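You operate a simulated robot arm through the tools that you are given. There is no shell and no other tool. Be economical: measure what you need, move in short steps, check, and stop when the job is done.

You run a simulated robot arm. Do the job below in one go: nothing can be reset, and whatever is moved stays where it is left.

JOB
Free the turntable, give it a half turn, lock it and sponge the tile clean.
Fine: put the sponge back.

The check looks at the end state, three seconds after you hand in, the way a careful person would. Anything else that was tipped, shoved, dropped, spilled or broken makes it a failure.

ROBOT AND FRAMES
A 7-joint arm with a two-finger parallel gripper, fixed in place. Base frame: the origin is at the foot of the arm, x ahead of it, y to its left, z up; the work surface is at about z = 0. Lengths are in cm, angles in degrees, forces in N, time in s.
With the tool pointing down near the work surface it reaches from about 24 to 62 cm from the base axis. Its first joint turns from -66.0 to 66.0 degrees. Payload 2.6 kg.
Tool frame: the origin (TCP) lies between the finger pads and is the grasp point; the fingertips stand 3 cm ahead of it; z points along the fingers, y is the line along which they close. The gripper opens to 9.4 cm. The fingers are 2.8 cm wide and 1 cm thick; the gripper's body (5 by 9.6 cm) begins 5.5 cm behind the TCP.
Orientation is told as [roll, pitch, yaw] about the base's x, y, z axes, in that order, counted from this pose: with the fingers straight down and closing along the base's y, the tool's x points along the base's -x, its y along +y and its z along -z.

CONTROLS
- The arm moves only by the tool move_arm. Its argument "rows" is one flat list of numbers, 7 for each row, row after row: the turn, a rotation vector about the base's x, y, z in units of 8 degrees (1.0 is 8 degrees), then the shift along the base's x, y, z in units of 30 mm (1.0 is 30 mm), then the opening, from 0 (shut) to 1 (fully open). In form: [wx, wy, wz, tx, ty, tz, grip, wx, wy, wz, tx, ty, tz, grip, ...]. A call has 1 to 8 rows; each row shifts and turns the commanded pose from where the row before left it. A call with a number of a shift or a turn outside -1 to 1 is refused whole. A row lasts 0.2 s, in which the tool goes at most 5 cm and 8.6 degrees; a call with a longer step from one row to the next is refused whole, and so is a gripper value outside its range. A pose out of reach is approached as far as the arm can. The call stops where the force on the tool passes 90 N (or 10 N more than at its start, if that is more) or the arm is blocked; 0.2 s more then pass. Each finger travels about 7.2 cm/s and halts on what it meets, pressing with about 26 N; the grip force reading is that of the motor and also rises with nothing between the fingers. The clock runs only during rows and for 0.2 s after the last one: add rows that do not move to give the fingers time. The reply holds the time, the measured pose of the TCP, the force on the tool along the base axes, the opening and the grip force, in the units named above and with some noise, and new pictures: "show" is both (left out), scene, wrist or none.
- Cameras (640 x 400 px; columns grow to the right, rows downward): "scene" is fixed at [2.76, 43.62, 56.22]; the picture's right is [-0.75, -0.66, 0.00], its down [-0.40, 0.46, -0.79] and it looks along [0.52, -0.60, -0.61] (base axes); focal length 264 px, centre (320, 200). "wrist" rides on the gripper at [-3.7, 0, -5.8] in the tool frame; the picture's right is [0.00, -1.00, 0.00], its down [0.97, 0.00, -0.24] and it looks along [0.24, 0.00, 0.97] (tool axes); focal length 218 px, centre (320, 200).
- point_at(camera, pixels): for up to 12 pixels [column, row] of the newest picture of that camera ("zoom" is the newest enlarged one), the place [x, y, z] in the base frame of the surface seen there, good to about 0.3 cm, but the place of the scene camera against the robot may be out by one fixed shift of up to 1.2 cm in any direction. No time passes.
- close_up(camera, box): a new picture of the part [left, top, right, bottom] of that camera's present view, enlarged. No time passes.
- hand_in(): hands the job in; it is judged then, once.

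Keep the steps short. Do not move on a guess: measure, check each grasp and each placing, and mend mistakes. In all there are 80 turns and 120 pictures (those below and enlarged ones count). Leave the gripper open and the arm clear of the work at the hand-in unless told otherwise, and finish with a single line.

The tools are called after "Call:" as a command line: name --argument value ..., lists and objects as JSON in quotes. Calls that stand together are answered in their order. move_arm: Moves the arm, as the interface text tells. Its arguments: {"type":"object","properties":{"rows":{"type":"array"},"show":{"type":"string","enum":["both","scene","wrist","none"]}},"required":["rows"]} The other tools are called the same way: point_at (camera, pixels) gives the place of the surface under pixels of a picture; close_up (camera, box) takes an enlarged picture of a part of a camera's view; hand_in () hands the job in.

At the start:

```text
time_s: 0.0
ee_pos: [29.99, -20.26, 38.69]
orientation: [0.0, 0.1, 0.0]
force: [0.5, -0.4, 0.7]
gripper_width: 9.4
gripper_force: 0.0
```

scene: 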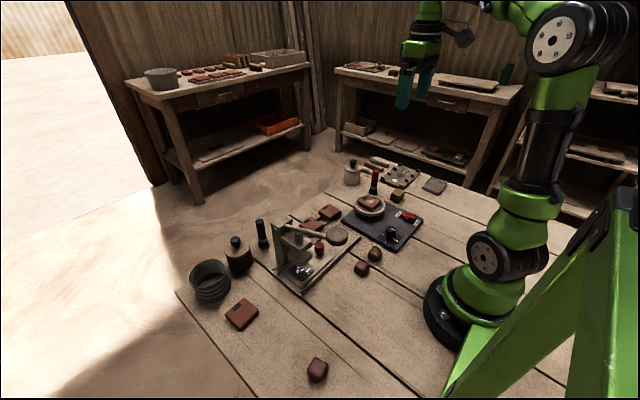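
wrist: 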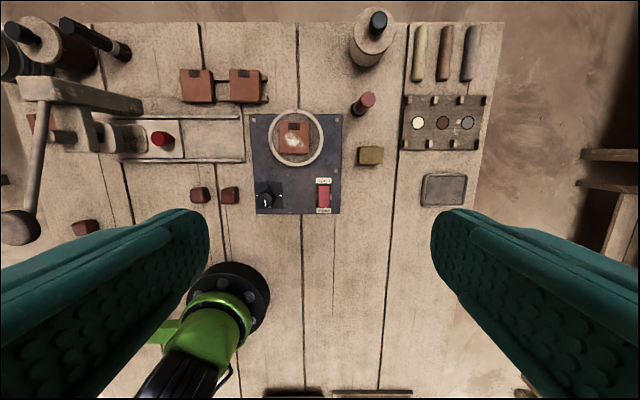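

The wrist picture shows a dark plate with a turntable and tile near (293,138), a black knob near (265,197), a red switch near (323,195), and a yellow block near (370,155). I'll enlarge these before moving.

Call:
close_up --camera "wrist" --box '[240, 85, 400, 225]'

Call:
close_up --camera "scene" --box '[330, 150, 450, 255]'

Call:
point_at --camera "wrist" --pixels '[[293, 138], [293, 113], [265, 195], [270, 200], [323, 186], [323, 205], [370, 155], [370, 148], [360, 157], [382, 157], [364, 103], [330, 160]]'

```text
2.86 times, centred on (320, 155) of wrist
```

zoom: 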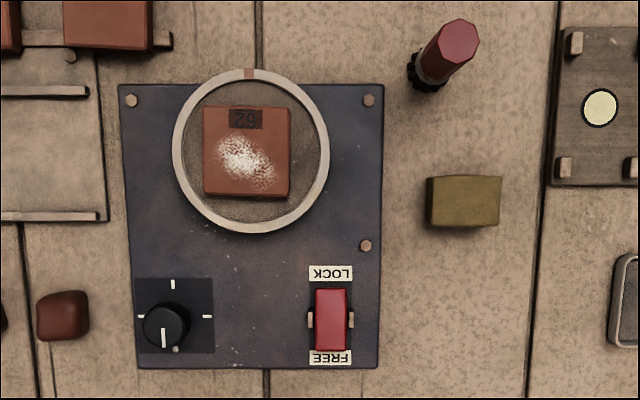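

```text
3.81 times, centred on (390, 202) of scene
```

zoom: 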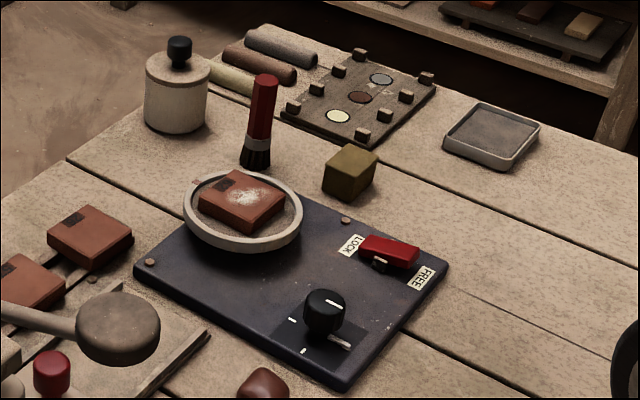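

```text
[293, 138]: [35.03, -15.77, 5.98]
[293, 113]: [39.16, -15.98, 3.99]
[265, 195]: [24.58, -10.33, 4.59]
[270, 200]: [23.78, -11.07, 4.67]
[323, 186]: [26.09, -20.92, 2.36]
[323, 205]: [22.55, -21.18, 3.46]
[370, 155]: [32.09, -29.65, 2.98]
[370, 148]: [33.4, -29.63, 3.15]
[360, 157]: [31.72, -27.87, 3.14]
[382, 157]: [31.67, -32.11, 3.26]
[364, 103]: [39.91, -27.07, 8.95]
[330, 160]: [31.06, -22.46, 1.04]
```

The LOCK end of the rocker (far, x≈26) sits lower at z 2.4, and the FREE end is raised at 3.5, so it is locked now. Next I'll look closer at the yellow block, the grey tray and the knob.

Call:
close_up --camera "wrist" --box '[345, 135, 475, 215]'

Call:
point_at --camera "zoom" --pixels '[[65, 70], [180, 70], [65, 130], [180, 130], [120, 100], [480, 270], [385, 270], [480, 190], [120, 155], [120, 62]]'

Call:
point_at --camera "wrist" --pixels '[[293, 112], [293, 164], [268, 138], [319, 138], [285, 125], [300, 150], [260, 192], [270, 192], [318, 195], [329, 195], [323, 180], [323, 208]]'

```text
4.92 times, centred on (410, 175) of wrist
```

zoom: 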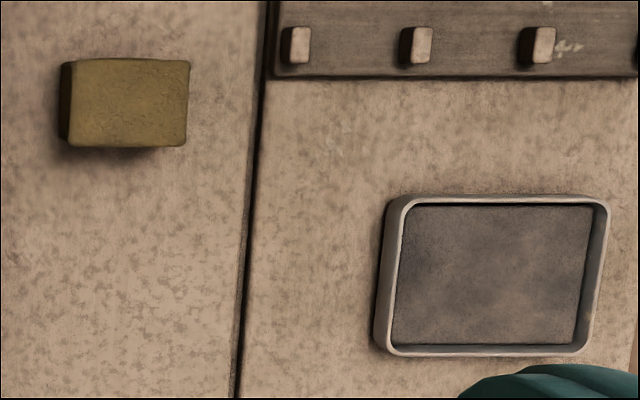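

```text
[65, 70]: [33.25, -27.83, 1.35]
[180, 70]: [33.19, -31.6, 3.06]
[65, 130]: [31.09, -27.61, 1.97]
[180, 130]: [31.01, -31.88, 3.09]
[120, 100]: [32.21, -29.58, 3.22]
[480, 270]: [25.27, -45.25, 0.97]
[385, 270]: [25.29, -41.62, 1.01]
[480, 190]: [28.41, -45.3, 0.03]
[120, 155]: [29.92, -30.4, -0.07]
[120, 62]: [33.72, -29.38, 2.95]
```

```text
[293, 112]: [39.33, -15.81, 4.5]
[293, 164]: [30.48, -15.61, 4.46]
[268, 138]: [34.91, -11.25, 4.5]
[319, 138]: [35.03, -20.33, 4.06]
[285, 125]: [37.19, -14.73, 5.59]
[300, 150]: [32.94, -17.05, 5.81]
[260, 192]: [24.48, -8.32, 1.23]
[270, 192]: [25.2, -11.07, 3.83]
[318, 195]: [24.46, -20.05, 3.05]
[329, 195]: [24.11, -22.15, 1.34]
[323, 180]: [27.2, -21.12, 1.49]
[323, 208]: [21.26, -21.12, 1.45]
```

The turntable centre is about (35.0,-15.8) with its rim at z 4.5. The sponge centre is about (32.2,-29.8), size 3.1 × 4.2 × 3.1. The rocker's raised FREE end is near (22.3,-21.1). I'll close the fingers and come down to about z 14.7 above that FREE end.

Call:
move_arm --rows '[0, 0, 0, -0.333, -0.035, -1, 0, 0, 0, 0, -0.333, -0.035, -1, 0, 0, 0, 0, -0.333, -0.035, -1, 0, 0, 0, 0, -0.333, -0.035, -1, 0, 0, 0, 0, -0.333, -0.035, -1, 0, 0, 0, 0, -0.333, -0.035, -1, 0, 0, 0, 0, -0.333, -0.035, -1, 0, 0, 0, 0, -0.333, -0.035, -1, 0]' --show "wrist"

```text
time_s: 1.8
ee_pos: [21.92, -20.87, 14.8]
orientation: [0.0, 0.0, 0.0]
force: [0.6, 0.4, -0.5]
gripper_width: 0.01
gripper_force: 25.9
```

wrist: 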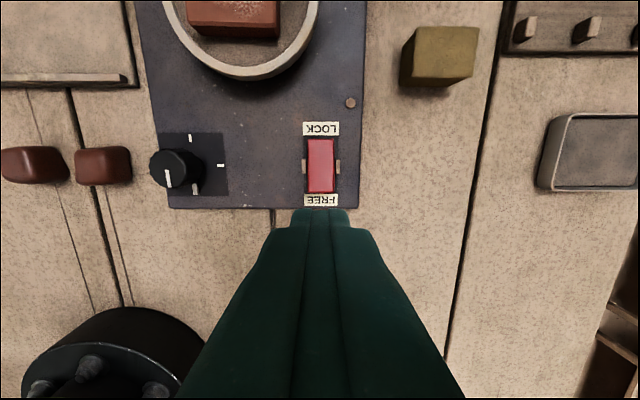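

The view is closer now, with the rocker at (320,165). I'll measure the rocker and knob from this picture.

Call:
point_at --camera "wrist" --pixels '[[320, 142], [320, 165], [320, 180], [320, 188], [310, 180], [331, 180], [320, 200], [172, 160], [180, 170], [167, 180], [195, 190], [220, 165]]'

Call:
close_up --camera "wrist" --box '[130, 110, 370, 220]'

```text
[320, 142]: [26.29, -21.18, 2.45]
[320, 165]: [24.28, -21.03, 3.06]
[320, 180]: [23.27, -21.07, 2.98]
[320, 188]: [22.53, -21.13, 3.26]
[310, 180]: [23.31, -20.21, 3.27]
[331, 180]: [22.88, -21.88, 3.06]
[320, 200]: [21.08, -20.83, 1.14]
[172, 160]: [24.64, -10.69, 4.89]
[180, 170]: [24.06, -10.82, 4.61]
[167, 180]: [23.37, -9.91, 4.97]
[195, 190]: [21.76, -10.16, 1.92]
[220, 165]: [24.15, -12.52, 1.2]
```

```text
2.67 times, centred on (250, 165) of wrist
```

zoom: 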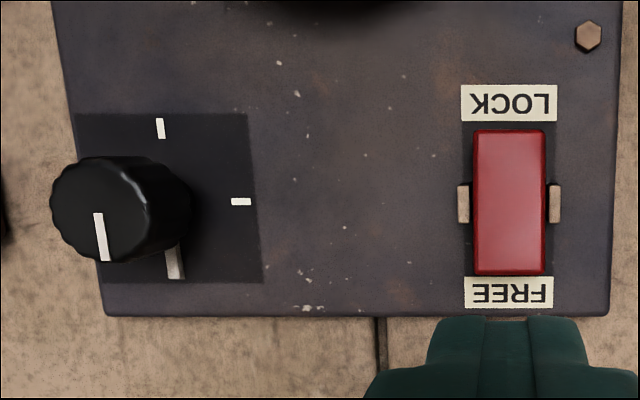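

The raised FREE end is at (22.5,-21.1,3.3). I'll come down to z≈7.0, just above contact, then press in small steps to z≈5.5.

Call:
move_arm --rows '[0, 0, 0, 0.03, -0.03, -1, 0, 0, 0, 0, 0.03, -0.03, -1, 0, 0, 0, 0, 0, 0, -0.6, 0, 0, 0, 0, 0, 0, -0.15, 0, 0, 0, 0, 0, 0, -0.15, 0, 0, 0, 0, 0, 0, -0.15, 0]' --show "wrist"

```text
time_s: 3.2
ee_pos: [22.13, -21.25, 5.91]
orientation: [0.1, -0.3, 0.0]
force: [-4.1, 1.4, 8.9]
gripper_width: 0.02
gripper_force: 25.7
stopped in row 6: the force on the tool passed its limit (the readings are from after the stop); the commanded pose is now the measured one
```

wrist: 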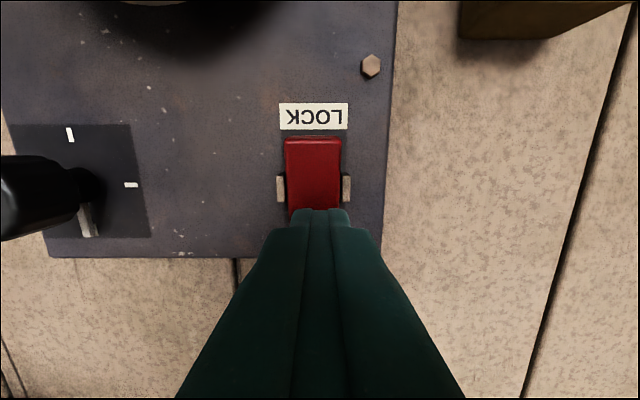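

The force limit tripped at z 5.9 and the rocker's look has changed. I'll lift to z≈14 and check it.

Call:
move_arm --rows '[0, 0, 0, 0, 0, 1, 0, 0, 0, 0, 0, 0, 1, 0, 0, 0, 0, 0, 0, 0.9, 0]' --show "wrist"

Call:
point_at --camera "wrist" --pixels '[[320, 142], [320, 150], [320, 165], [320, 180], [320, 188]]'

Call:
close_up --camera "scene" --box '[330, 180, 450, 255]'

```text
time_s: 4.0
ee_pos: [22.08, -20.98, 14.44]
orientation: [0.1, -0.1, -0.2]
force: [0.2, 0.2, 0.4]
gripper_width: 0.0
gripper_force: 25.6
```

wrist: 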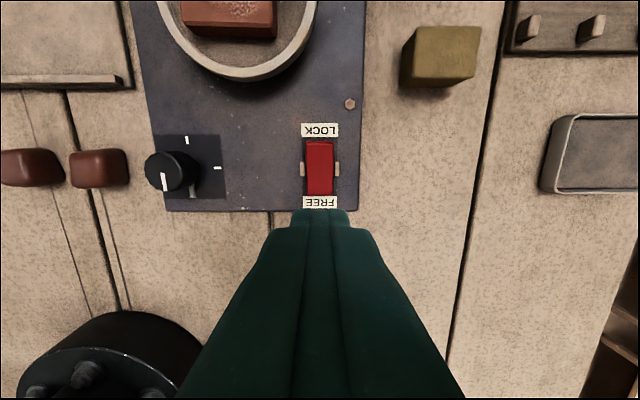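

```text
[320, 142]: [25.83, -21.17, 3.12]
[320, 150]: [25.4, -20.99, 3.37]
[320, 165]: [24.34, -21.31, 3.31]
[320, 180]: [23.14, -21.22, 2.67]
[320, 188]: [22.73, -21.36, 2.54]
```

```text
5.33 times, centred on (390, 218) of scene
```

zoom: 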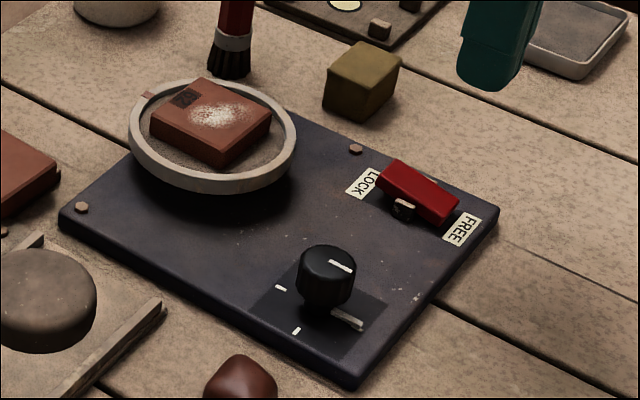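

The rocker has flipped: the LOCK end is now at z 3.3 and the FREE end at 2.5. Next I'll move over the knob near (24.2,-10.4) with the fingers half open, at z≈13.

Call:
move_arm --rows '[0, 0, 0, 0.17, 0.88, 0, 0.6, 0, 0, 0, 0.17, 0.88, 0, 0.6, 0, 0, 0, 0.17, 0.88, 0, 0.6, 0, 0, 0, 0.17, 0.88, -0.4, 0.6]' --show "wrist"

Call:
close_up --camera "wrist" --box '[240, 100, 400, 260]'

```text
time_s: 5.0
ee_pos: [24.1, -10.62, 13.27]
orientation: [0.1, -0.2, -0.1]
force: [-0.1, 0.8, -0.8]
gripper_width: 5.66
gripper_force: 0.1
```

wrist: 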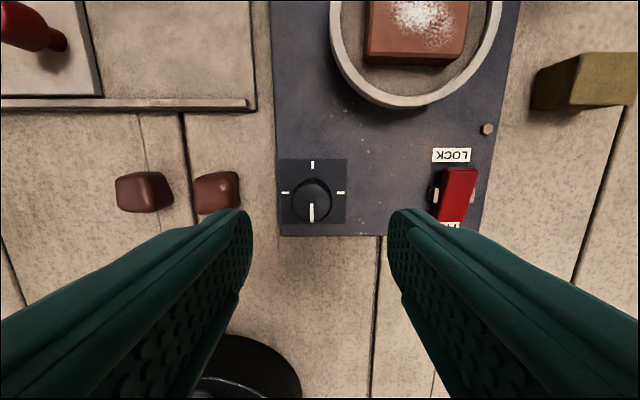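

```text
2.50 times, centred on (320, 180) of wrist
```

zoom: 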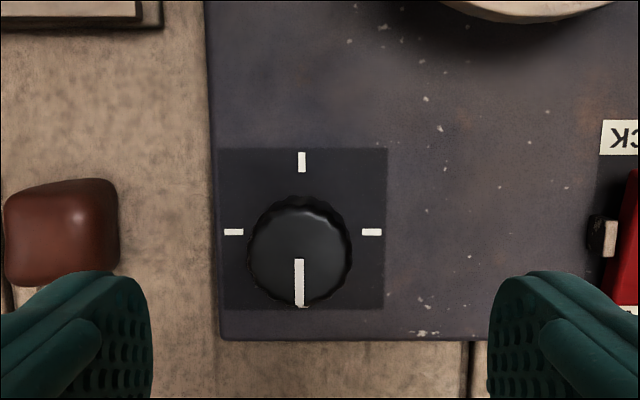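

Call:
point_at --camera "zoom" --pixels '[[301, 162], [233, 232], [371, 232], [300, 255], [260, 260], [340, 260], [300, 220], [300, 295], [110, 230]]'

```text
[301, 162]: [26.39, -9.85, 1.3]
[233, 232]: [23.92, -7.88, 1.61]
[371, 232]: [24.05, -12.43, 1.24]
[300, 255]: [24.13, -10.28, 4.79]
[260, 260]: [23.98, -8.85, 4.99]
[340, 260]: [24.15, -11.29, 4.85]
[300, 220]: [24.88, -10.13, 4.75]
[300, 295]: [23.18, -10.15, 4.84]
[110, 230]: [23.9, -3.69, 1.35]
```

The knob centre is (24.0,-10.15), its top is at z 4.8 and it is about 2.7 across. I'll go down to TCP z≈5.6 around it and close.

Call:
move_arm --rows '[0, 0, 0, -0.03, 0.16, -0.6, 0.5, 0, 0, 0, 0, 0, -1, 0.5, 0, 0, 0, 0, 0, -0.96, 0.5, 0, 0, 0, 0, 0, 0, 0.5, 0, 0, 0, 0, 0, 0, 0, 0, 0, 0, 0, 0, 0, 0, 0, 0, 0, 0, 0, 0, 0]' --show "wrist"

```text
time_s: 6.6
ee_pos: [23.89, -9.98, 5.6]
orientation: [0.2, -0.1, 0.1]
force: [6.5, 33.7, -6.2]
gripper_width: 2.98
gripper_force: 44.8
```

wrist: 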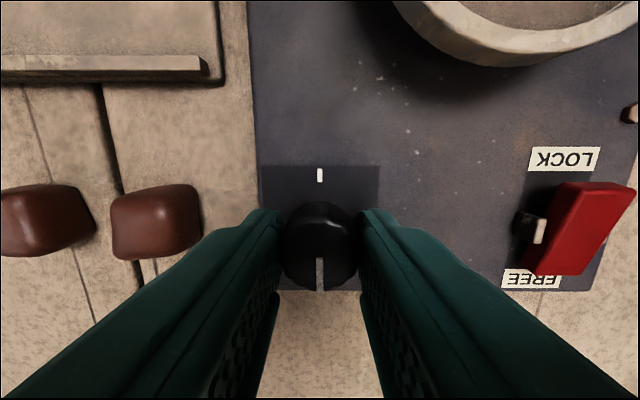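

The knob is held at 2.98 wide, with 33.7 N sideways, so its centre is about 0.2 cm further in +y. I'll shift +0.2 cm, then turn about +z by roughly 40° and look.

Call:
move_arm --rows '[0, 0, 0, 0, 0.07, 0, 0, 0, 0, 0.5, 0, 0, 0, 0, 0, 0, 0.9, 0, 0, 0, 0, 0, 0, 0.9, 0, 0, 0, 0, 0, 0, 0.9, 0, 0, 0, 0, 0, 0, 0.9, 0, 0, 0, 0, 0, 0, 0.9, 0, 0, 0, 0]' --show "both"

```text
time_s: 8.2
ee_pos: [23.83, -10.24, 5.62]
orientation: [0.1, -0.1, 39.8]
force: [-15.0, 10.2, 10.9]
gripper_width: 2.96
gripper_force: 45.0
```

scene: 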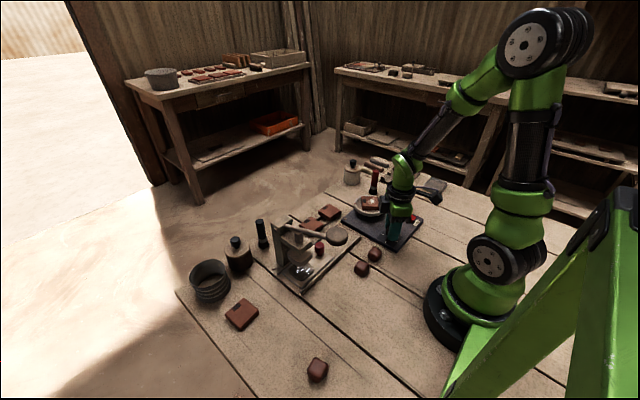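
wrist: 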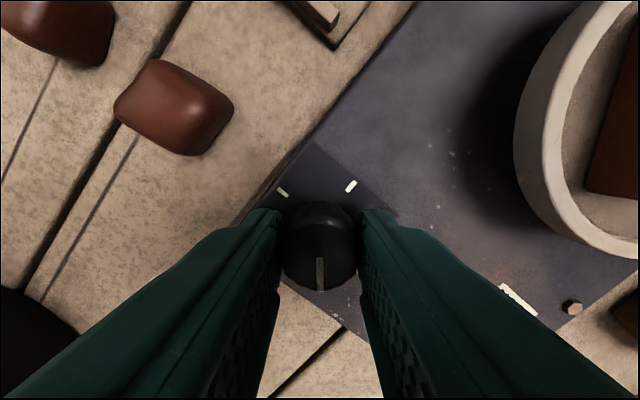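

The knob's pointer followed the fingers through 40°. I'll check the turntable mark in both cameras.

Call:
close_up --camera "scene" --box '[340, 180, 440, 250]'

Call:
close_up --camera "wrist" --box '[480, 0, 640, 260]'

```text
5.71 times, centred on (390, 215) of scene
```

zoom: 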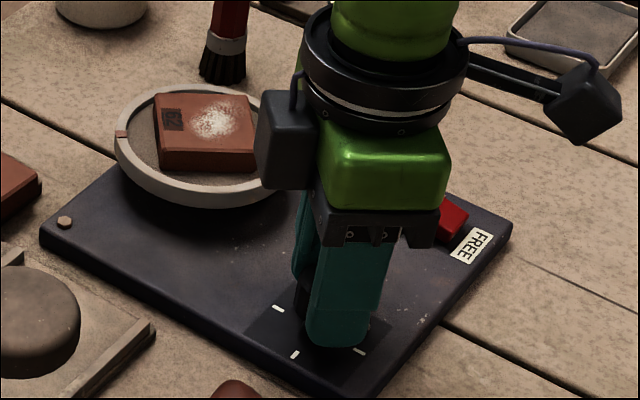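

```text
1.54 times, centred on (560, 130) of wrist
```

zoom: 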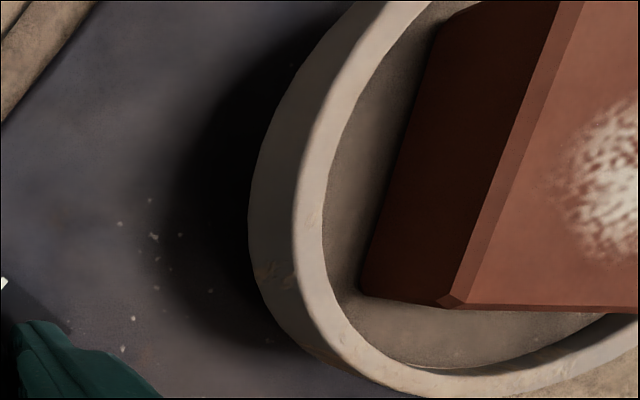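

The turntable turns with the knob. I'll measure the mark's place now, in the scene zoom at (121,133).

Call:
close_up --camera "scene" --box '[350, 185, 400, 225]'

Call:
point_at --camera "scene" --pixels '[[361, 203], [360, 207], [376, 196], [369, 198], [386, 210]]'

```text
10.00 times, centred on (375, 205) of scene
```

zoom: 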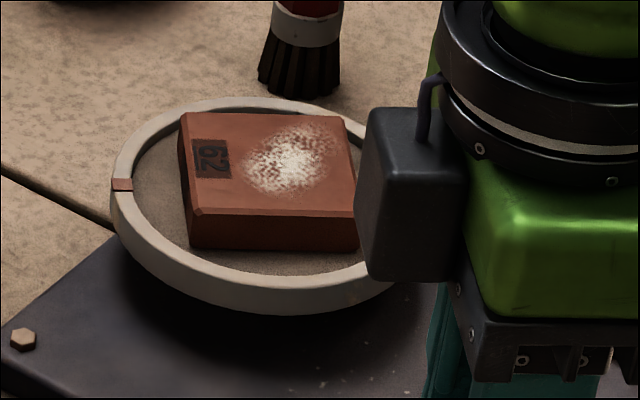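

```text
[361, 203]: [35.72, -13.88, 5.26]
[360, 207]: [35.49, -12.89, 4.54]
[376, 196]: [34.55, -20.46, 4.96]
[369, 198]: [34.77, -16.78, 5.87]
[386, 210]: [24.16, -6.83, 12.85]
```

Call:
point_at --camera "zoom" --pixels '[[122, 184], [190, 118], [342, 120], [199, 210], [352, 210], [240, 105], [210, 275]]'

```text
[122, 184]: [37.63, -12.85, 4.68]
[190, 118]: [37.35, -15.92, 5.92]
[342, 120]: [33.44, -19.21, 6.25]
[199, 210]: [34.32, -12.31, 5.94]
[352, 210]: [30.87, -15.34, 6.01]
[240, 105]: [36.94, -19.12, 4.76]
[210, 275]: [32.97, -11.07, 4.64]
```

The tile's edges now lie at about 40°, so knob to table is 1:1. I'll continue turning in the same direction by another 58°.

Call:
move_arm --rows '[0, 0, 0.9, 0, 0, 0, 0, 0, 0, 0.9, 0, 0, 0, 0, 0, 0, 0.9, 0, 0, 0, 0, 0, 0, 0.9, 0, 0, 0, 0, 0, 0, 0.9, 0, 0, 0, 0, 0, 0, 0.9, 0, 0, 0, 0, 0, 0, 0.9, 0, 0, 0, 0, 0, 0, 0.9, 0, 0, 0, 0]' --show "wrist"

```text
time_s: 10.0
ee_pos: [24.03, -10.06, 5.67]
orientation: [0.1, -0.1, 97.6]
force: [-29.4, -16.7, 21.9]
gripper_width: 2.97
gripper_force: 44.8
```

wrist: 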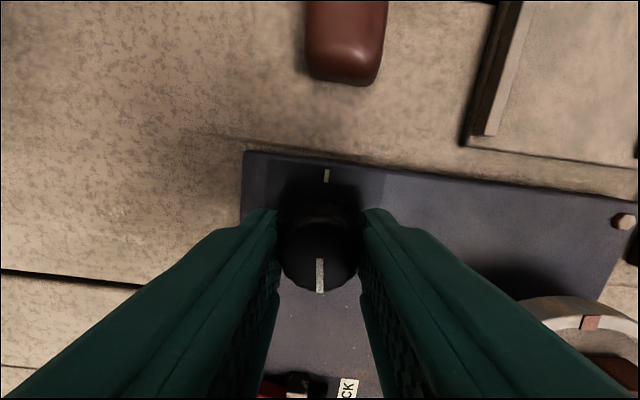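

Now at 97.6°, with the pointer still in line with the fingers. I'll ease x by -0.15 and y by -0.1 to relieve the side force, then turn another 50°.

Call:
move_arm --rows '[0, 0, 0.9, -0.05, -0.03, 0, 0, 0, 0, 0.9, 0, 0, 0, 0, 0, 0, 0.9, 0, 0, 0, 0, 0, 0, 0.9, 0, 0, 0, 0, 0, 0, 0.9, 0, 0, 0, 0, 0, 0, 0.9, 0, 0, 0, 0, 0, 0, 0.9, 0, 0, 0, 0]' --show "wrist"

```text
time_s: 11.6
ee_pos: [24.19, -10.04, 5.56]
orientation: [-0.1, 0.1, 148.3]
force: [24.5, 9.4, -21.0]
gripper_width: 2.95
gripper_force: 45.1
```

wrist: 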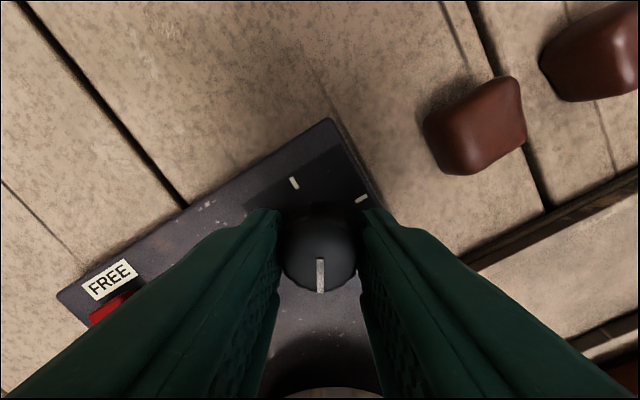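

At 148.3° and going smoothly. I'll turn the remaining 31.7°.

Call:
move_arm --rows '[0, 0, 0.8, 0.03, 0, 0, 0, 0, 0, 0.8, 0, 0, 0, 0, 0, 0, 0.8, 0, 0, 0, 0, 0, 0, 0.8, 0, 0, 0, 0, 0, 0, 0.76, 0, 0, 0, 0, 0, 0, 0, 0, 0, 0, 0]' --show "both"

Call:
close_up --camera "scene" --box '[340, 180, 440, 250]'

```text
time_s: 12.4
ee_pos: [24.03, -9.99, 5.42]
orientation: [0.9, -0.3, 164.6]
force: [-6.2, 0.4, 17.1]
gripper_width: 2.99
gripper_force: 44.8
out of reach, approached as far as the arm can: row 3
stopped in row 3: the force on the tool passed its limit (the readings are from after the stop); the commanded pose is now the measured one
```

scene: 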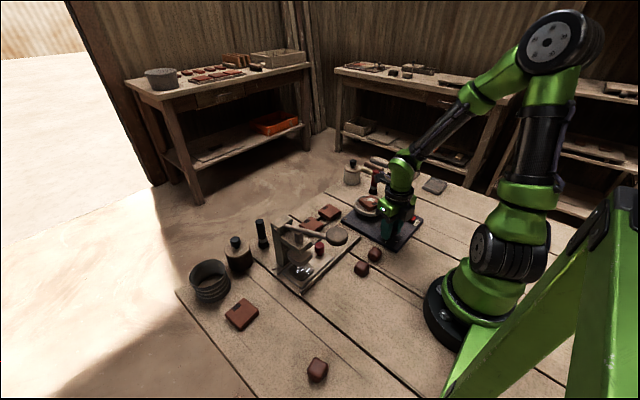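
wrist: 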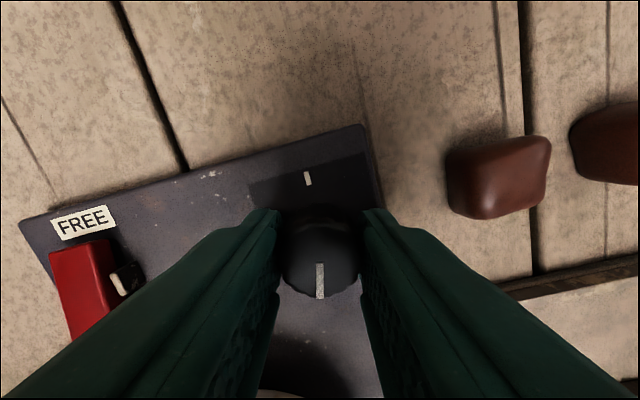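

```text
5.71 times, centred on (390, 215) of scene
```

zoom: 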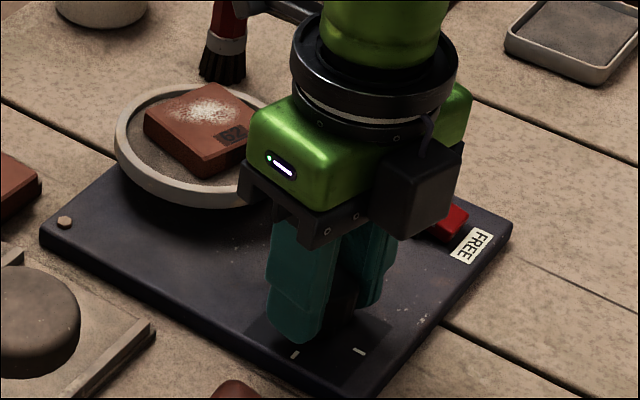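

The wrist joint limit came at 164.6°, about 15.4° short. I'll open, lift 3 cm, turn the empty hand back by about 48°, and grip again afterwards.

Call:
move_arm --rows '[0, 0, 0, 0, 0, 0, 0.5, 0, 0, 0, 0, 0, 0, 0.5, 0, 0, 0, 0, 0, 1, 0.5, -0.11, 0.04, -1, 0, 0, 0, 0.5, 0, 0, -1, 0, 0, 0, 0.5, 0, 0, -1, 0, 0, 0, 0.5, 0, 0, -1, 0, 0, 0, 0.5, 0, 0, -1, 0, 0, 0, 0.5]' --show "wrist"

```text
time_s: 14.2
ee_pos: [25.08, -9.04, 6.37]
orientation: [1.9, -0.5, 124.4]
force: [-16.5, -9.7, 0.0]
gripper_width: 5.79
gripper_force: 9.1
out of reach, approached as far as the arm can: row 3
```

wrist: 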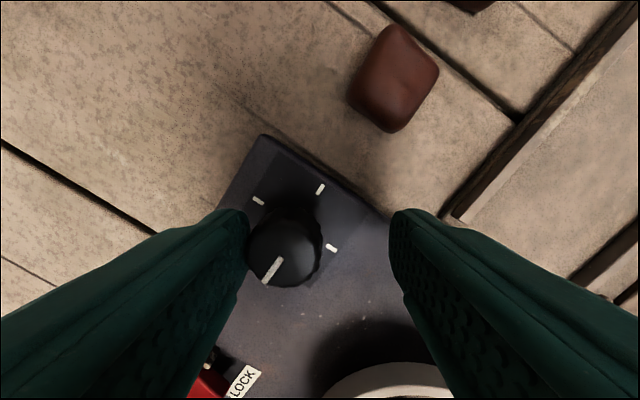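

The lift was cut short by the joint limit, and the hand drifted to (25.1,-9.0,6.4), so one finger leans on the knob. I'll lift straight up.

Call:
move_arm --rows '[0, 0, 0, 0, 0, 0.5, 0.6, 0, 0, 0, 0, 0, 1, 0.6, 0, 0, 0, 0, 0, 1, 0.6, 0, 0, 0, 0, 0, 0, 0.6]' --show "wrist"

Call:
close_up --camera "wrist" --box '[200, 130, 440, 290]'

Call:
close_up --camera "scene" --box '[340, 180, 440, 250]'

```text
time_s: 15.2
ee_pos: [25.15, -8.87, 13.91]
orientation: [1.8, -0.3, 124.7]
force: [-0.2, 0.0, 0.2]
gripper_width: 5.65
gripper_force: 0.0
```

wrist: 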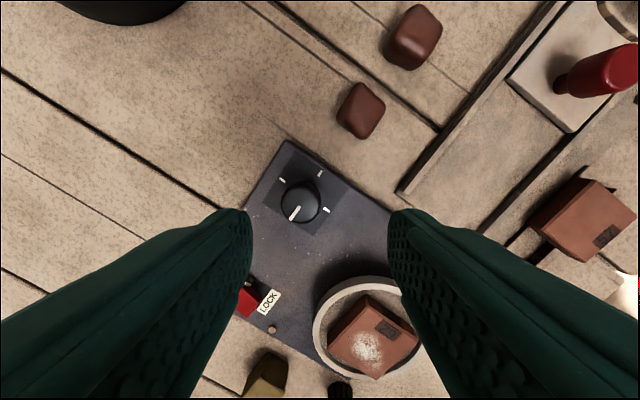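

```text
2.50 times, centred on (320, 210) of wrist
```

zoom: 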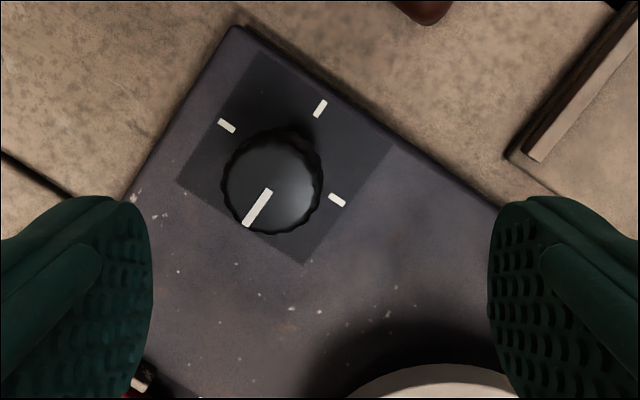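

```text
5.71 times, centred on (390, 215) of scene
```

zoom: 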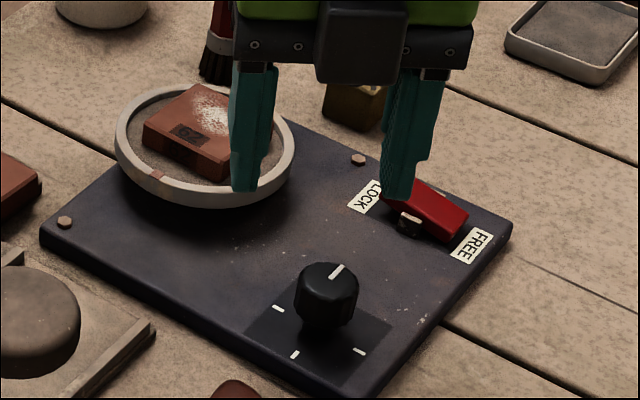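

The knob is free of the fingers. I'll measure the turntable's actual angle from the tile edges and the mark, at (157,176) in the scene zoom.

Call:
point_at --camera "zoom" --pixels '[[157, 176], [146, 126], [205, 88], [212, 161], [345, 264], [331, 279], [277, 308], [360, 352], [294, 355]]'

Call:
point_at --camera "wrist" --pixels '[[297, 208], [292, 218], [300, 196], [365, 295], [330, 346], [380, 378], [418, 345], [320, 174], [327, 210]]'

```text
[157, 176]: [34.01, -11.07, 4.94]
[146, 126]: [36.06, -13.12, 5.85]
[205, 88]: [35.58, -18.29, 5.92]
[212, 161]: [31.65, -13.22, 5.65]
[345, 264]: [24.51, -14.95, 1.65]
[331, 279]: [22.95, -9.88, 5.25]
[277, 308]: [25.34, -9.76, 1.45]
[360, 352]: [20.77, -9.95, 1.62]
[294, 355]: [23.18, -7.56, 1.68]
```

```text
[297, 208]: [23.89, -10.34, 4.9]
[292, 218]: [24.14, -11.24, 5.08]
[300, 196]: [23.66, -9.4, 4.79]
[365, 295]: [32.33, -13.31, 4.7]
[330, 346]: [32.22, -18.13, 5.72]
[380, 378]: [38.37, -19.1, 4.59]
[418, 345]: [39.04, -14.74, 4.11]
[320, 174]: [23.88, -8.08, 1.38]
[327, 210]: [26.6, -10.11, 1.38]
```

The mark now points along +y and the pointer along -y. The leaning finger dragged the knob back to about 95°. I'll re-grip at a hand yaw of about 50°, which leaves room for the remaining turn. First I'll turn the raised hand and centre it over (24.05,-10.0).

Call:
move_arm --rows '[-0.12, 0.04, -0.95, -0.12, -0.12, 0, 0.5, -0.1, 0, -0.95, -0.12, -0.12, 0, 0.5, 0, 0, -0.95, -0.12, -0.14, 0, 0.5, 0, 0, -0.95, 0, 0, 0, 0.5, 0, 0, -0.95, 0, 0, 0, 0.5, 0, 0, -0.95, 0, 0, 0, 0.5, 0, 0, -0.95, 0, 0, 0, 0.5, 0, 0, -0.95, 0, 0, 0, 0.5]' --show "none"

```text
time_s: 17.0
ee_pos: [24.14, -10.17, 13.8]
orientation: [2.9, 1.1, 63.7]
force: [-0.3, 0.7, -0.3]
gripper_width: 4.67
gripper_force: 0.0
```

There's a small tilt (2.9, 1.1). In the base frame that is mainly about y, roughly 3.1°. I'll correct it and turn back another 10°.

Call:
move_arm --rows '[-0.04, -0.386, 0, 0, 0.05, 0, 0.5, 0, 0, -0.65, 0, 0, 0, 0.5, 0, 0, -0.65, 0, 0, 0, 0.5, 0, 0, 0, 0, 0, 0, 0.5]' --show "wrist"

```text
time_s: 18.0
ee_pos: [23.98, -9.87, 13.78]
orientation: [0.0, 0.0, 53.4]
force: [0.3, -0.2, 0.4]
gripper_width: 4.69
gripper_force: 0.1
```

wrist: 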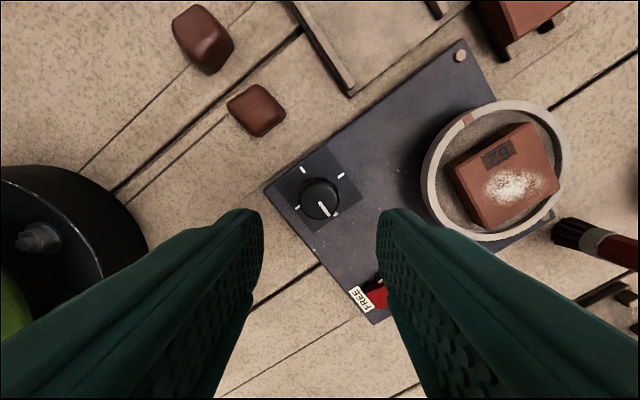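

The hand is level at yaw 53.4. I'll go down to z≈5.6 over the knob and close.

Call:
move_arm --rows '[0, 0, 0, 0, -0.03, -0.9, 0.5, 0, 0, 0, 0, 0, -0.95, 0.5, 0, 0, 0, 0, 0, -0.87, 0.5, 0, 0, 0, 0, 0, 0, 0.5, 0, 0, 0, 0, 0, 0, 0, 0, 0, 0, 0, 0, 0, 0, 0, 0, 0, 0, 0, 0, 0]' --show "wrist"

Call:
close_up --camera "wrist" --box '[240, 150, 400, 310]'

```text
time_s: 19.6
ee_pos: [24.1, -10.01, 5.73]
orientation: [0.3, 0.1, 53.3]
force: [-16.8, 10.6, -0.3]
gripper_width: 2.96
gripper_force: 44.7
```

wrist: 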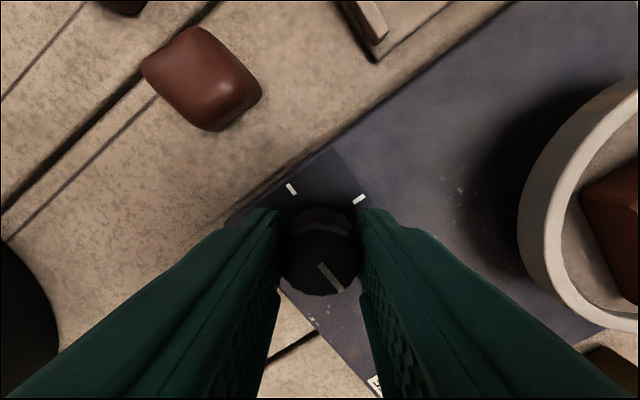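

```text
2.50 times, centred on (320, 230) of wrist
```

zoom: 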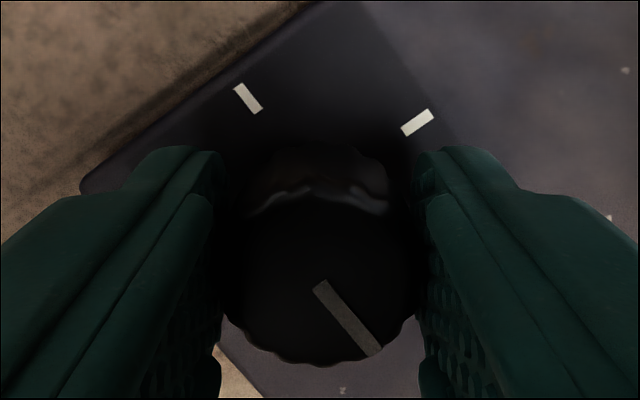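

The knob is held at 2.96 wide, with the pointer about 40° past the hand yaw, so it is at about 90–95°. I'll turn 60° first.

Call:
move_arm --rows '[0, 0, 0.94, -0.02, 0, 0, 0, 0, 0, 0.94, 0, 0, 0, 0, 0, 0, 0.94, 0, 0, 0, 0, 0, 0, 0.94, 0, 0, 0, 0, 0, 0, 0.94, 0, 0, 0, 0, 0, 0, 0.94, 0, 0, 0, 0, 0, 0, 0.94, 0, 0, 0, 0, 0, 0, 0.94, 0, 0, 0, 0]' --show "none"

Call:
move_arm --rows '[0, 0, 0.7, 0, 0, 0, 0, 0, 0, 0.7, 0, 0, 0, 0, 0, 0, 0.7, 0, 0, 0, 0, 0, 0, 0.7, 0, 0, 0, 0, 0, 0, 0, 0, 0, 0, 0]' --show "both"

Call:
close_up --camera "scene" --box '[350, 185, 400, 225]'

Call:
close_up --camera "wrist" --box '[240, 150, 400, 310]'

```text
time_s: 21.4
ee_pos: [24.0, -10.11, 5.71]
orientation: [0.0, -0.1, 113.7]
force: [-8.9, 23.2, 11.0]
gripper_width: 2.9
gripper_force: 44.7
```

```text
time_s: 22.6
ee_pos: [24.1, -10.12, 5.58]
orientation: [0.1, 0.0, 136.0]
force: [-14.4, 14.6, 35.8]
gripper_width: 2.89
gripper_force: 45.0
```

scene: 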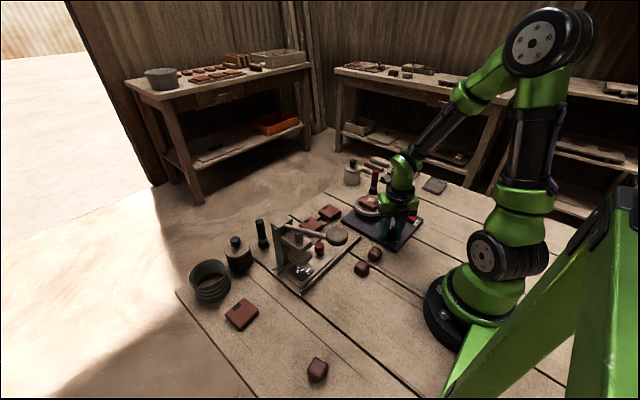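
wrist: 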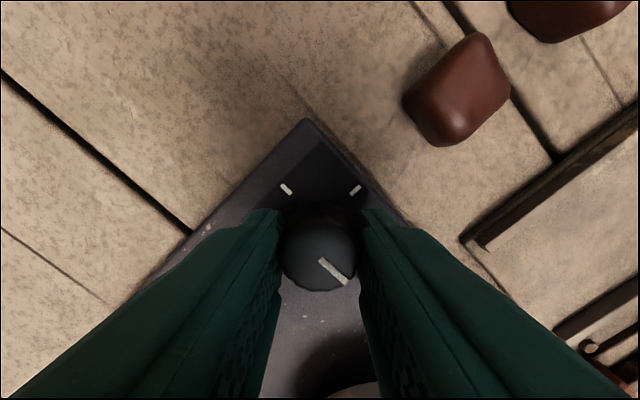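

```text
10.00 times, centred on (375, 205) of scene
```

zoom: 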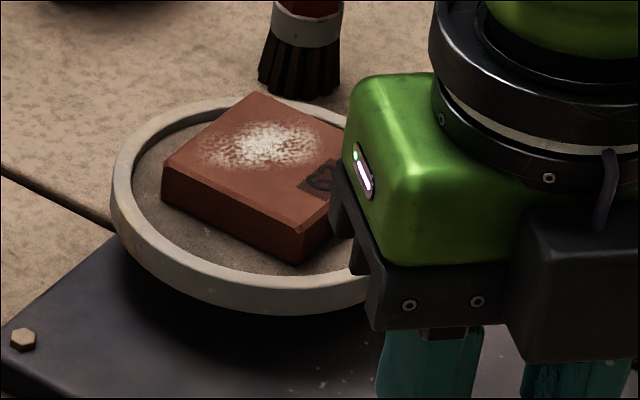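

```text
2.50 times, centred on (320, 230) of wrist
```

zoom: 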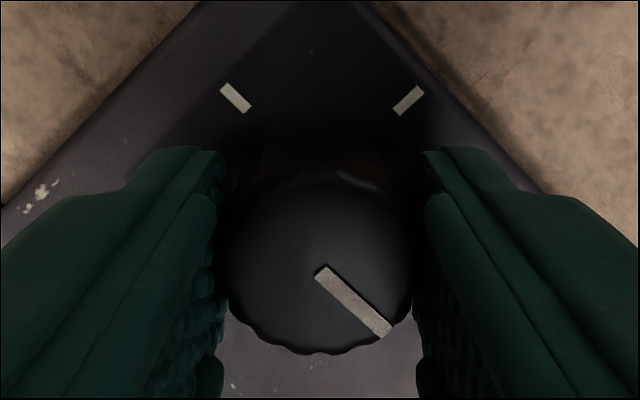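

The pointer at (320,272)→(385,330) is now parallel to the -x tick at (235,98) and opposite it, so this is about 180°. I'll open and lift straight up to check from above.

Call:
move_arm --rows '[0, 0, 0, 0, 0, 0, 0.5, 0, 0, 0, 0, 0, 0, 0.5, 0, 0, 0, 0, 0, 0, 0.5, 0, 0, 0, 0, 0, 0.5, 0.5, 0, 0, 0, 0, 0, 1, 0.5, 0, 0, 0, 0, 0, 1, 0.5, 0, 0, 0, 0, 0, 1, 0.5]' --show "wrist"

Call:
close_up --camera "scene" --box '[350, 185, 400, 225]'

Call:
close_up --camera "wrist" --box '[260, 120, 380, 240]'

```text
time_s: 24.2
ee_pos: [23.97, -10.23, 15.94]
orientation: [0.0, 0.0, 136.0]
force: [0.6, -0.1, 0.1]
gripper_width: 4.71
gripper_force: 0.2
out of reach, approached as far as the arm can: row 6
```

wrist: 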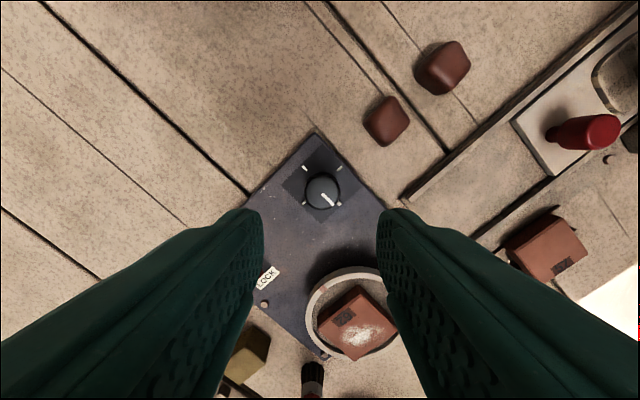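

```text
10.00 times, centred on (375, 205) of scene
```

zoom: 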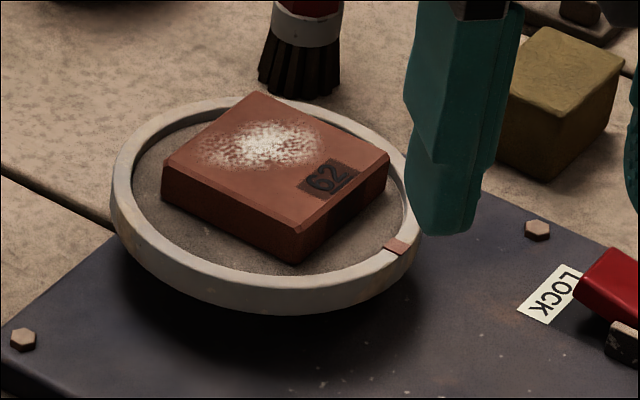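

```text
3.33 times, centred on (320, 180) of wrist
```

zoom: 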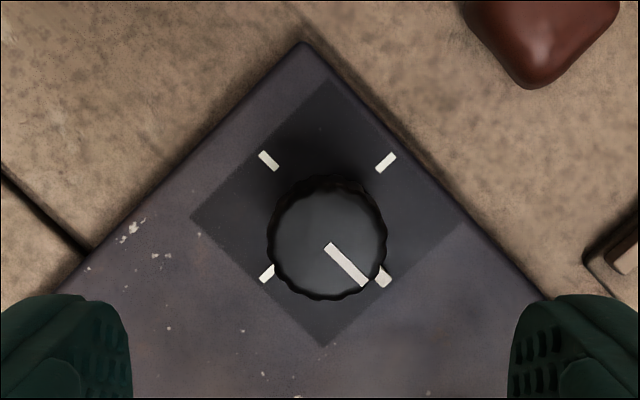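

The pointer axis is 45.8° against the tick axis 45.2°, so the half turn is good to about a degree, and the mark faces the robot. Next I'll turn the hand back towards yaw 0 while moving over the rocker.

Call:
move_arm --rows '[0, 0, -1, 0, 0, 0, 0, 0, 0, -1, 0, 0, 0, 0, 0, 0, -1, 0, 0, 0, 0, 0, 0, -1, 0, 0, 0, 0, 0, 0, -1, 0, 0, 0, 0, 0, 0, -1, 0, 0, 0, 0, 0, 0, -1, 0, 0, 0, 0, 0, 0, -1, 0, 0, 0, 0]' --show "none"

Call:
move_arm --rows '[0, 0, -1, 0.08, -0.45, 0, 0, 0, 0, -1, 0.08, -0.45, 0, 0, 0, 0, -1, 0.08, -0.45, 0, 0, 0, 0, -1, 0.08, -0.45, 0, 0, 0, 0, -1, 0.08, -0.45, 0, 0, 0, 0, -1, 0.08, -0.45, 0, 0, 0, 0, -1, 0.08, -0.45, 0, 0, 0, 0, -1, 0.08, -0.45, 0, 0]' --show "none"

```text
time_s: 26.0
ee_pos: [24.05, -10.19, 15.72]
orientation: [0.1, 0.0, 71.9]
force: [0.6, 0.4, 0.1]
gripper_width: 0.0
gripper_force: 25.8
```

```text
time_s: 27.8
ee_pos: [26.06, -20.93, 15.84]
orientation: [0.0, 0.0, 7.8]
force: [-0.5, 0.1, -0.1]
gripper_width: 0.0
gripper_force: 26.0
```

Now above the LOCK end at (26.1,-20.9). I'll finish the yaw, go down to z≈7, then press in small steps as before.

Call:
move_arm --rows '[0, 0, -0.97, 0.02, -0.04, -0.95, 0, 0, 0, 0, 0, 0, -1, 0, 0, 0, 0, 0, 0, -1, 0, 0, 0, 0, 0, 0, -0.15, 0, 0, 0, 0, 0, 0, -0.15, 0, 0, 0, 0, 0, 0, -0.15, 0]' --show "none"

Call:
move_arm --rows '[0, 0, 0, 0, 0, 1, 0, 0, 0, 0, 0, 0, 1, 0, 0, 0, 0, -0.5, 0, 0.9, 0]' --show "wrist"

Call:
close_up --camera "scene" --box '[340, 180, 440, 250]'

```text
time_s: 29.2
ee_pos: [26.18, -20.94, 5.78]
orientation: [-0.1, -0.3, 0.0]
force: [-12.3, 15.0, 79.5]
gripper_width: 0.0
gripper_force: 26.4
```

```text
time_s: 30.0
ee_pos: [24.48, -20.94, 14.17]
orientation: [0.1, 0.0, 0.1]
force: [-0.4, 0.3, 0.5]
gripper_width: 0.0
gripper_force: 26.2
```

wrist: 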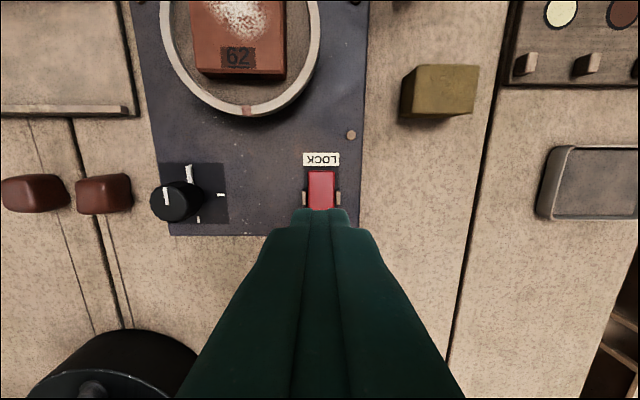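

```text
5.71 times, centred on (390, 215) of scene
```

zoom: 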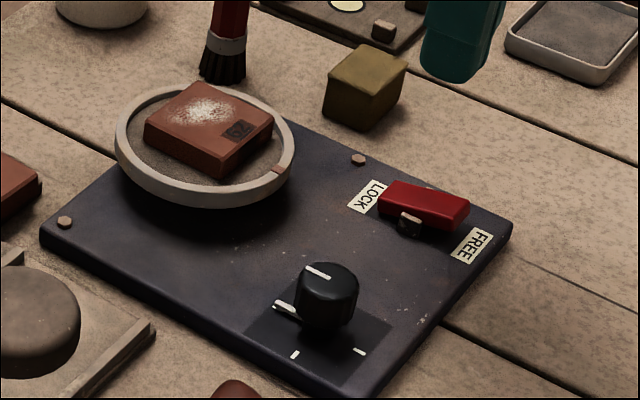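

The FREE end is up again, so it looks locked, and the mark still faces the robot. I'll confirm the rocker heights and re-measure the sponge.

Call:
point_at --camera "wrist" --pixels '[[320, 177], [320, 190], [320, 203], [416, 70], [476, 70], [418, 108], [472, 110], [445, 90], [240, 35], [200, 70], [285, 74], [247, 110]]'

```text
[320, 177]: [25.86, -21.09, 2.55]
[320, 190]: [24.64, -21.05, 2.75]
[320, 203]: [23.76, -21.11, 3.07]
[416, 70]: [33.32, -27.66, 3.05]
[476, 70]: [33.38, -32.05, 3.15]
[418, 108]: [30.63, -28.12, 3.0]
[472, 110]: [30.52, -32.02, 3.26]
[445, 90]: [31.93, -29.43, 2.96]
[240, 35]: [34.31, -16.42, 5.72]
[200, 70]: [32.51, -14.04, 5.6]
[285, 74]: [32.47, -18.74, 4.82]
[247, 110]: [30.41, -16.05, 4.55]
```

Locked: the LOCK end is at 2.55 and the middle rises to 3.07 towards FREE. The sponge centre is (32.0,-29.9), 4.4 wide along y. I'll move above it with 5.8 opening at z≈12 to check alignment.

Call:
move_arm --rows '[0, 0, 0, 0.63, -0.75, 0, 0.62, 0, 0, 0, 0.63, -0.75, 0, 0.62, 0, 0, 0, 0.63, -0.75, 0, 0.62, 0, 0, 0, 0.62, -0.74, -0.7, 0.62, 0, 0, 0, 0, 0, 0, 0.62]' --show "wrist"

Call:
point_at --camera "wrist" --pixels '[[280, 220], [360, 220], [320, 190], [320, 220], [320, 245]]'

```text
time_s: 31.2
ee_pos: [31.92, -30.2, 12.26]
orientation: [-0.1, 0.0, 0.2]
force: [0.0, -0.7, 0.0]
gripper_width: 5.84
gripper_force: 0.0
```

wrist: 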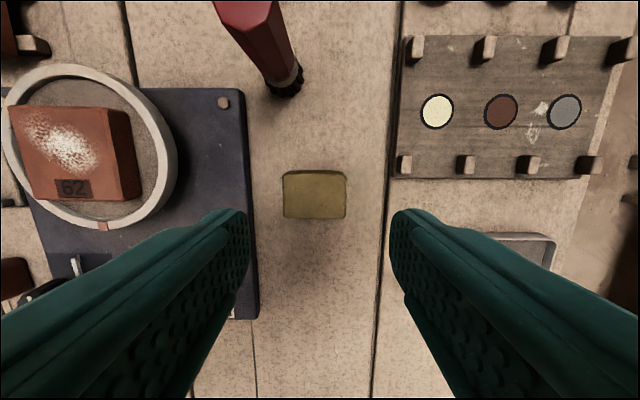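

```text
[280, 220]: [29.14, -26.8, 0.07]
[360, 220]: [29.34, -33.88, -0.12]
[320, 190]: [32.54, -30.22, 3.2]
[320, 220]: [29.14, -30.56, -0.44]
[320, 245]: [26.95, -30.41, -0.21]
```

Call:
point_at --camera "wrist" --pixels '[[286, 195], [344, 195], [315, 178], [315, 200], [315, 215], [292, 82], [395, 178]]'

```text
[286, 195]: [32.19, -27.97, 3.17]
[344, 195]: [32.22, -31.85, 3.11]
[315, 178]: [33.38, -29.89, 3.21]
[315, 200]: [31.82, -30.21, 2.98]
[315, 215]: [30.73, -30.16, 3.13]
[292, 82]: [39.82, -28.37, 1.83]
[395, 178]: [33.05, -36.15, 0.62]
```

The sponge centre is confirmed at (32.05,-29.9). I'll shift +0.1 and +0.25, go down to TCP z 4.4, and close.

Call:
move_arm --rows '[0, 0, 0, 0.04, 0.08, -0.8, 0.62, 0, 0, 0, 0, 0, -1, 0.62, 0, 0, 0, 0, 0, -0.82, 0.62, 0, 0, 0, 0, 0, 0, 0.62, 0, 0, 0, 0, 0, 0, 0.3, 0, 0, 0, 0, 0, 0, 0.3, 0, 0, 0, 0, 0, 0, 0.3]' --show "wrist"

```text
time_s: 32.8
ee_pos: [32.15, -29.89, 4.61]
orientation: [0.0, -0.1, 0.2]
force: [0.7, 0.0, -0.3]
gripper_width: 4.48
gripper_force: 25.8
```

wrist: 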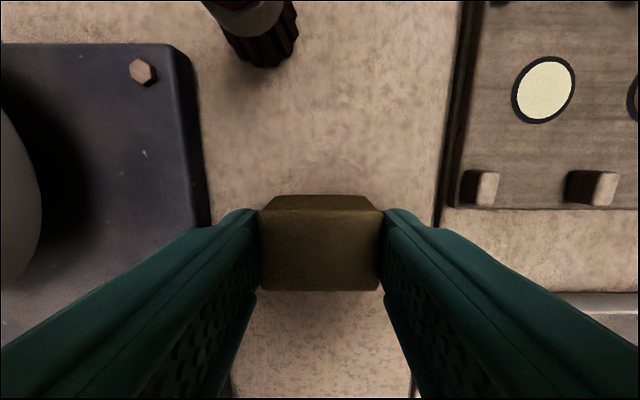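

The sponge is held at 4.48 wide, with TCP 4.6 above its base. I'll lift to z≈14 and move part-way towards the tile to measure the white patch.

Call:
move_arm --rows '[0, 0, 0, 0, 0, 1, 0.3, 0, 0, 0, 0, 0, 1, 0.3, 0, 0, 0, 0, 0, 1, 0.3, 0, 0, 0, -0.5, 0.8, 0.3, 0.3, 0, 0, 0, -0.5, 0.9, 0, 0.3, 0, 0, 0, -0.5, 0.9, 0, 0.3]' --show "wrist"

Call:
close_up --camera "wrist" --box '[160, 60, 340, 220]'

```text
time_s: 34.2
ee_pos: [27.48, -21.77, 14.14]
orientation: [0.0, 0.0, 0.2]
force: [0.2, 0.3, -0.9]
gripper_width: 4.49
gripper_force: 25.9
```

wrist: 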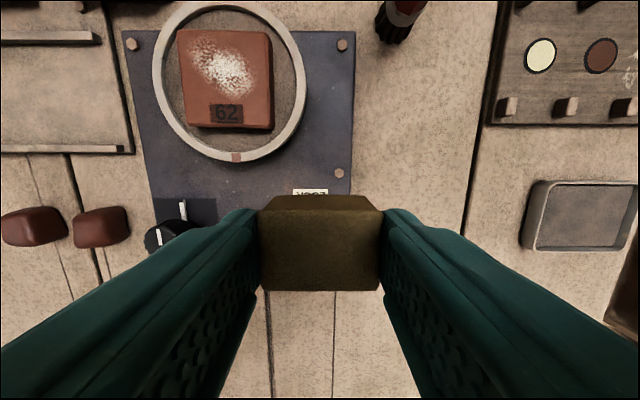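

```text
2.50 times, centred on (250, 140) of wrist
```

zoom: 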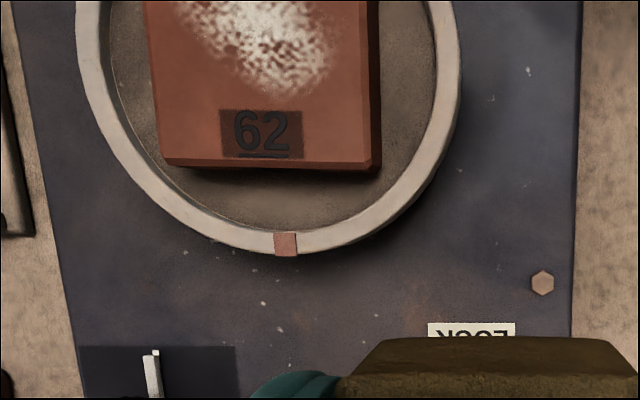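

Call:
point_at --camera "wrist" --pixels '[[181, 33], [267, 38], [190, 120], [268, 126], [188, 45], [255, 45], [225, 70], [195, 60], [245, 95], [215, 97], [230, 38]]'

```text
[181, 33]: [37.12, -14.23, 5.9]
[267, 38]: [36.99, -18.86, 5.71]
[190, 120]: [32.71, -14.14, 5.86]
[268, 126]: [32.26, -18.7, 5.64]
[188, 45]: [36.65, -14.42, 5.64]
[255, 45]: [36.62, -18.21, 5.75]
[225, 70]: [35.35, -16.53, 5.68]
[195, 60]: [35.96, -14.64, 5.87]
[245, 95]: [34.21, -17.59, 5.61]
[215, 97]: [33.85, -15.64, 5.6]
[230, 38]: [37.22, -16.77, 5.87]
```

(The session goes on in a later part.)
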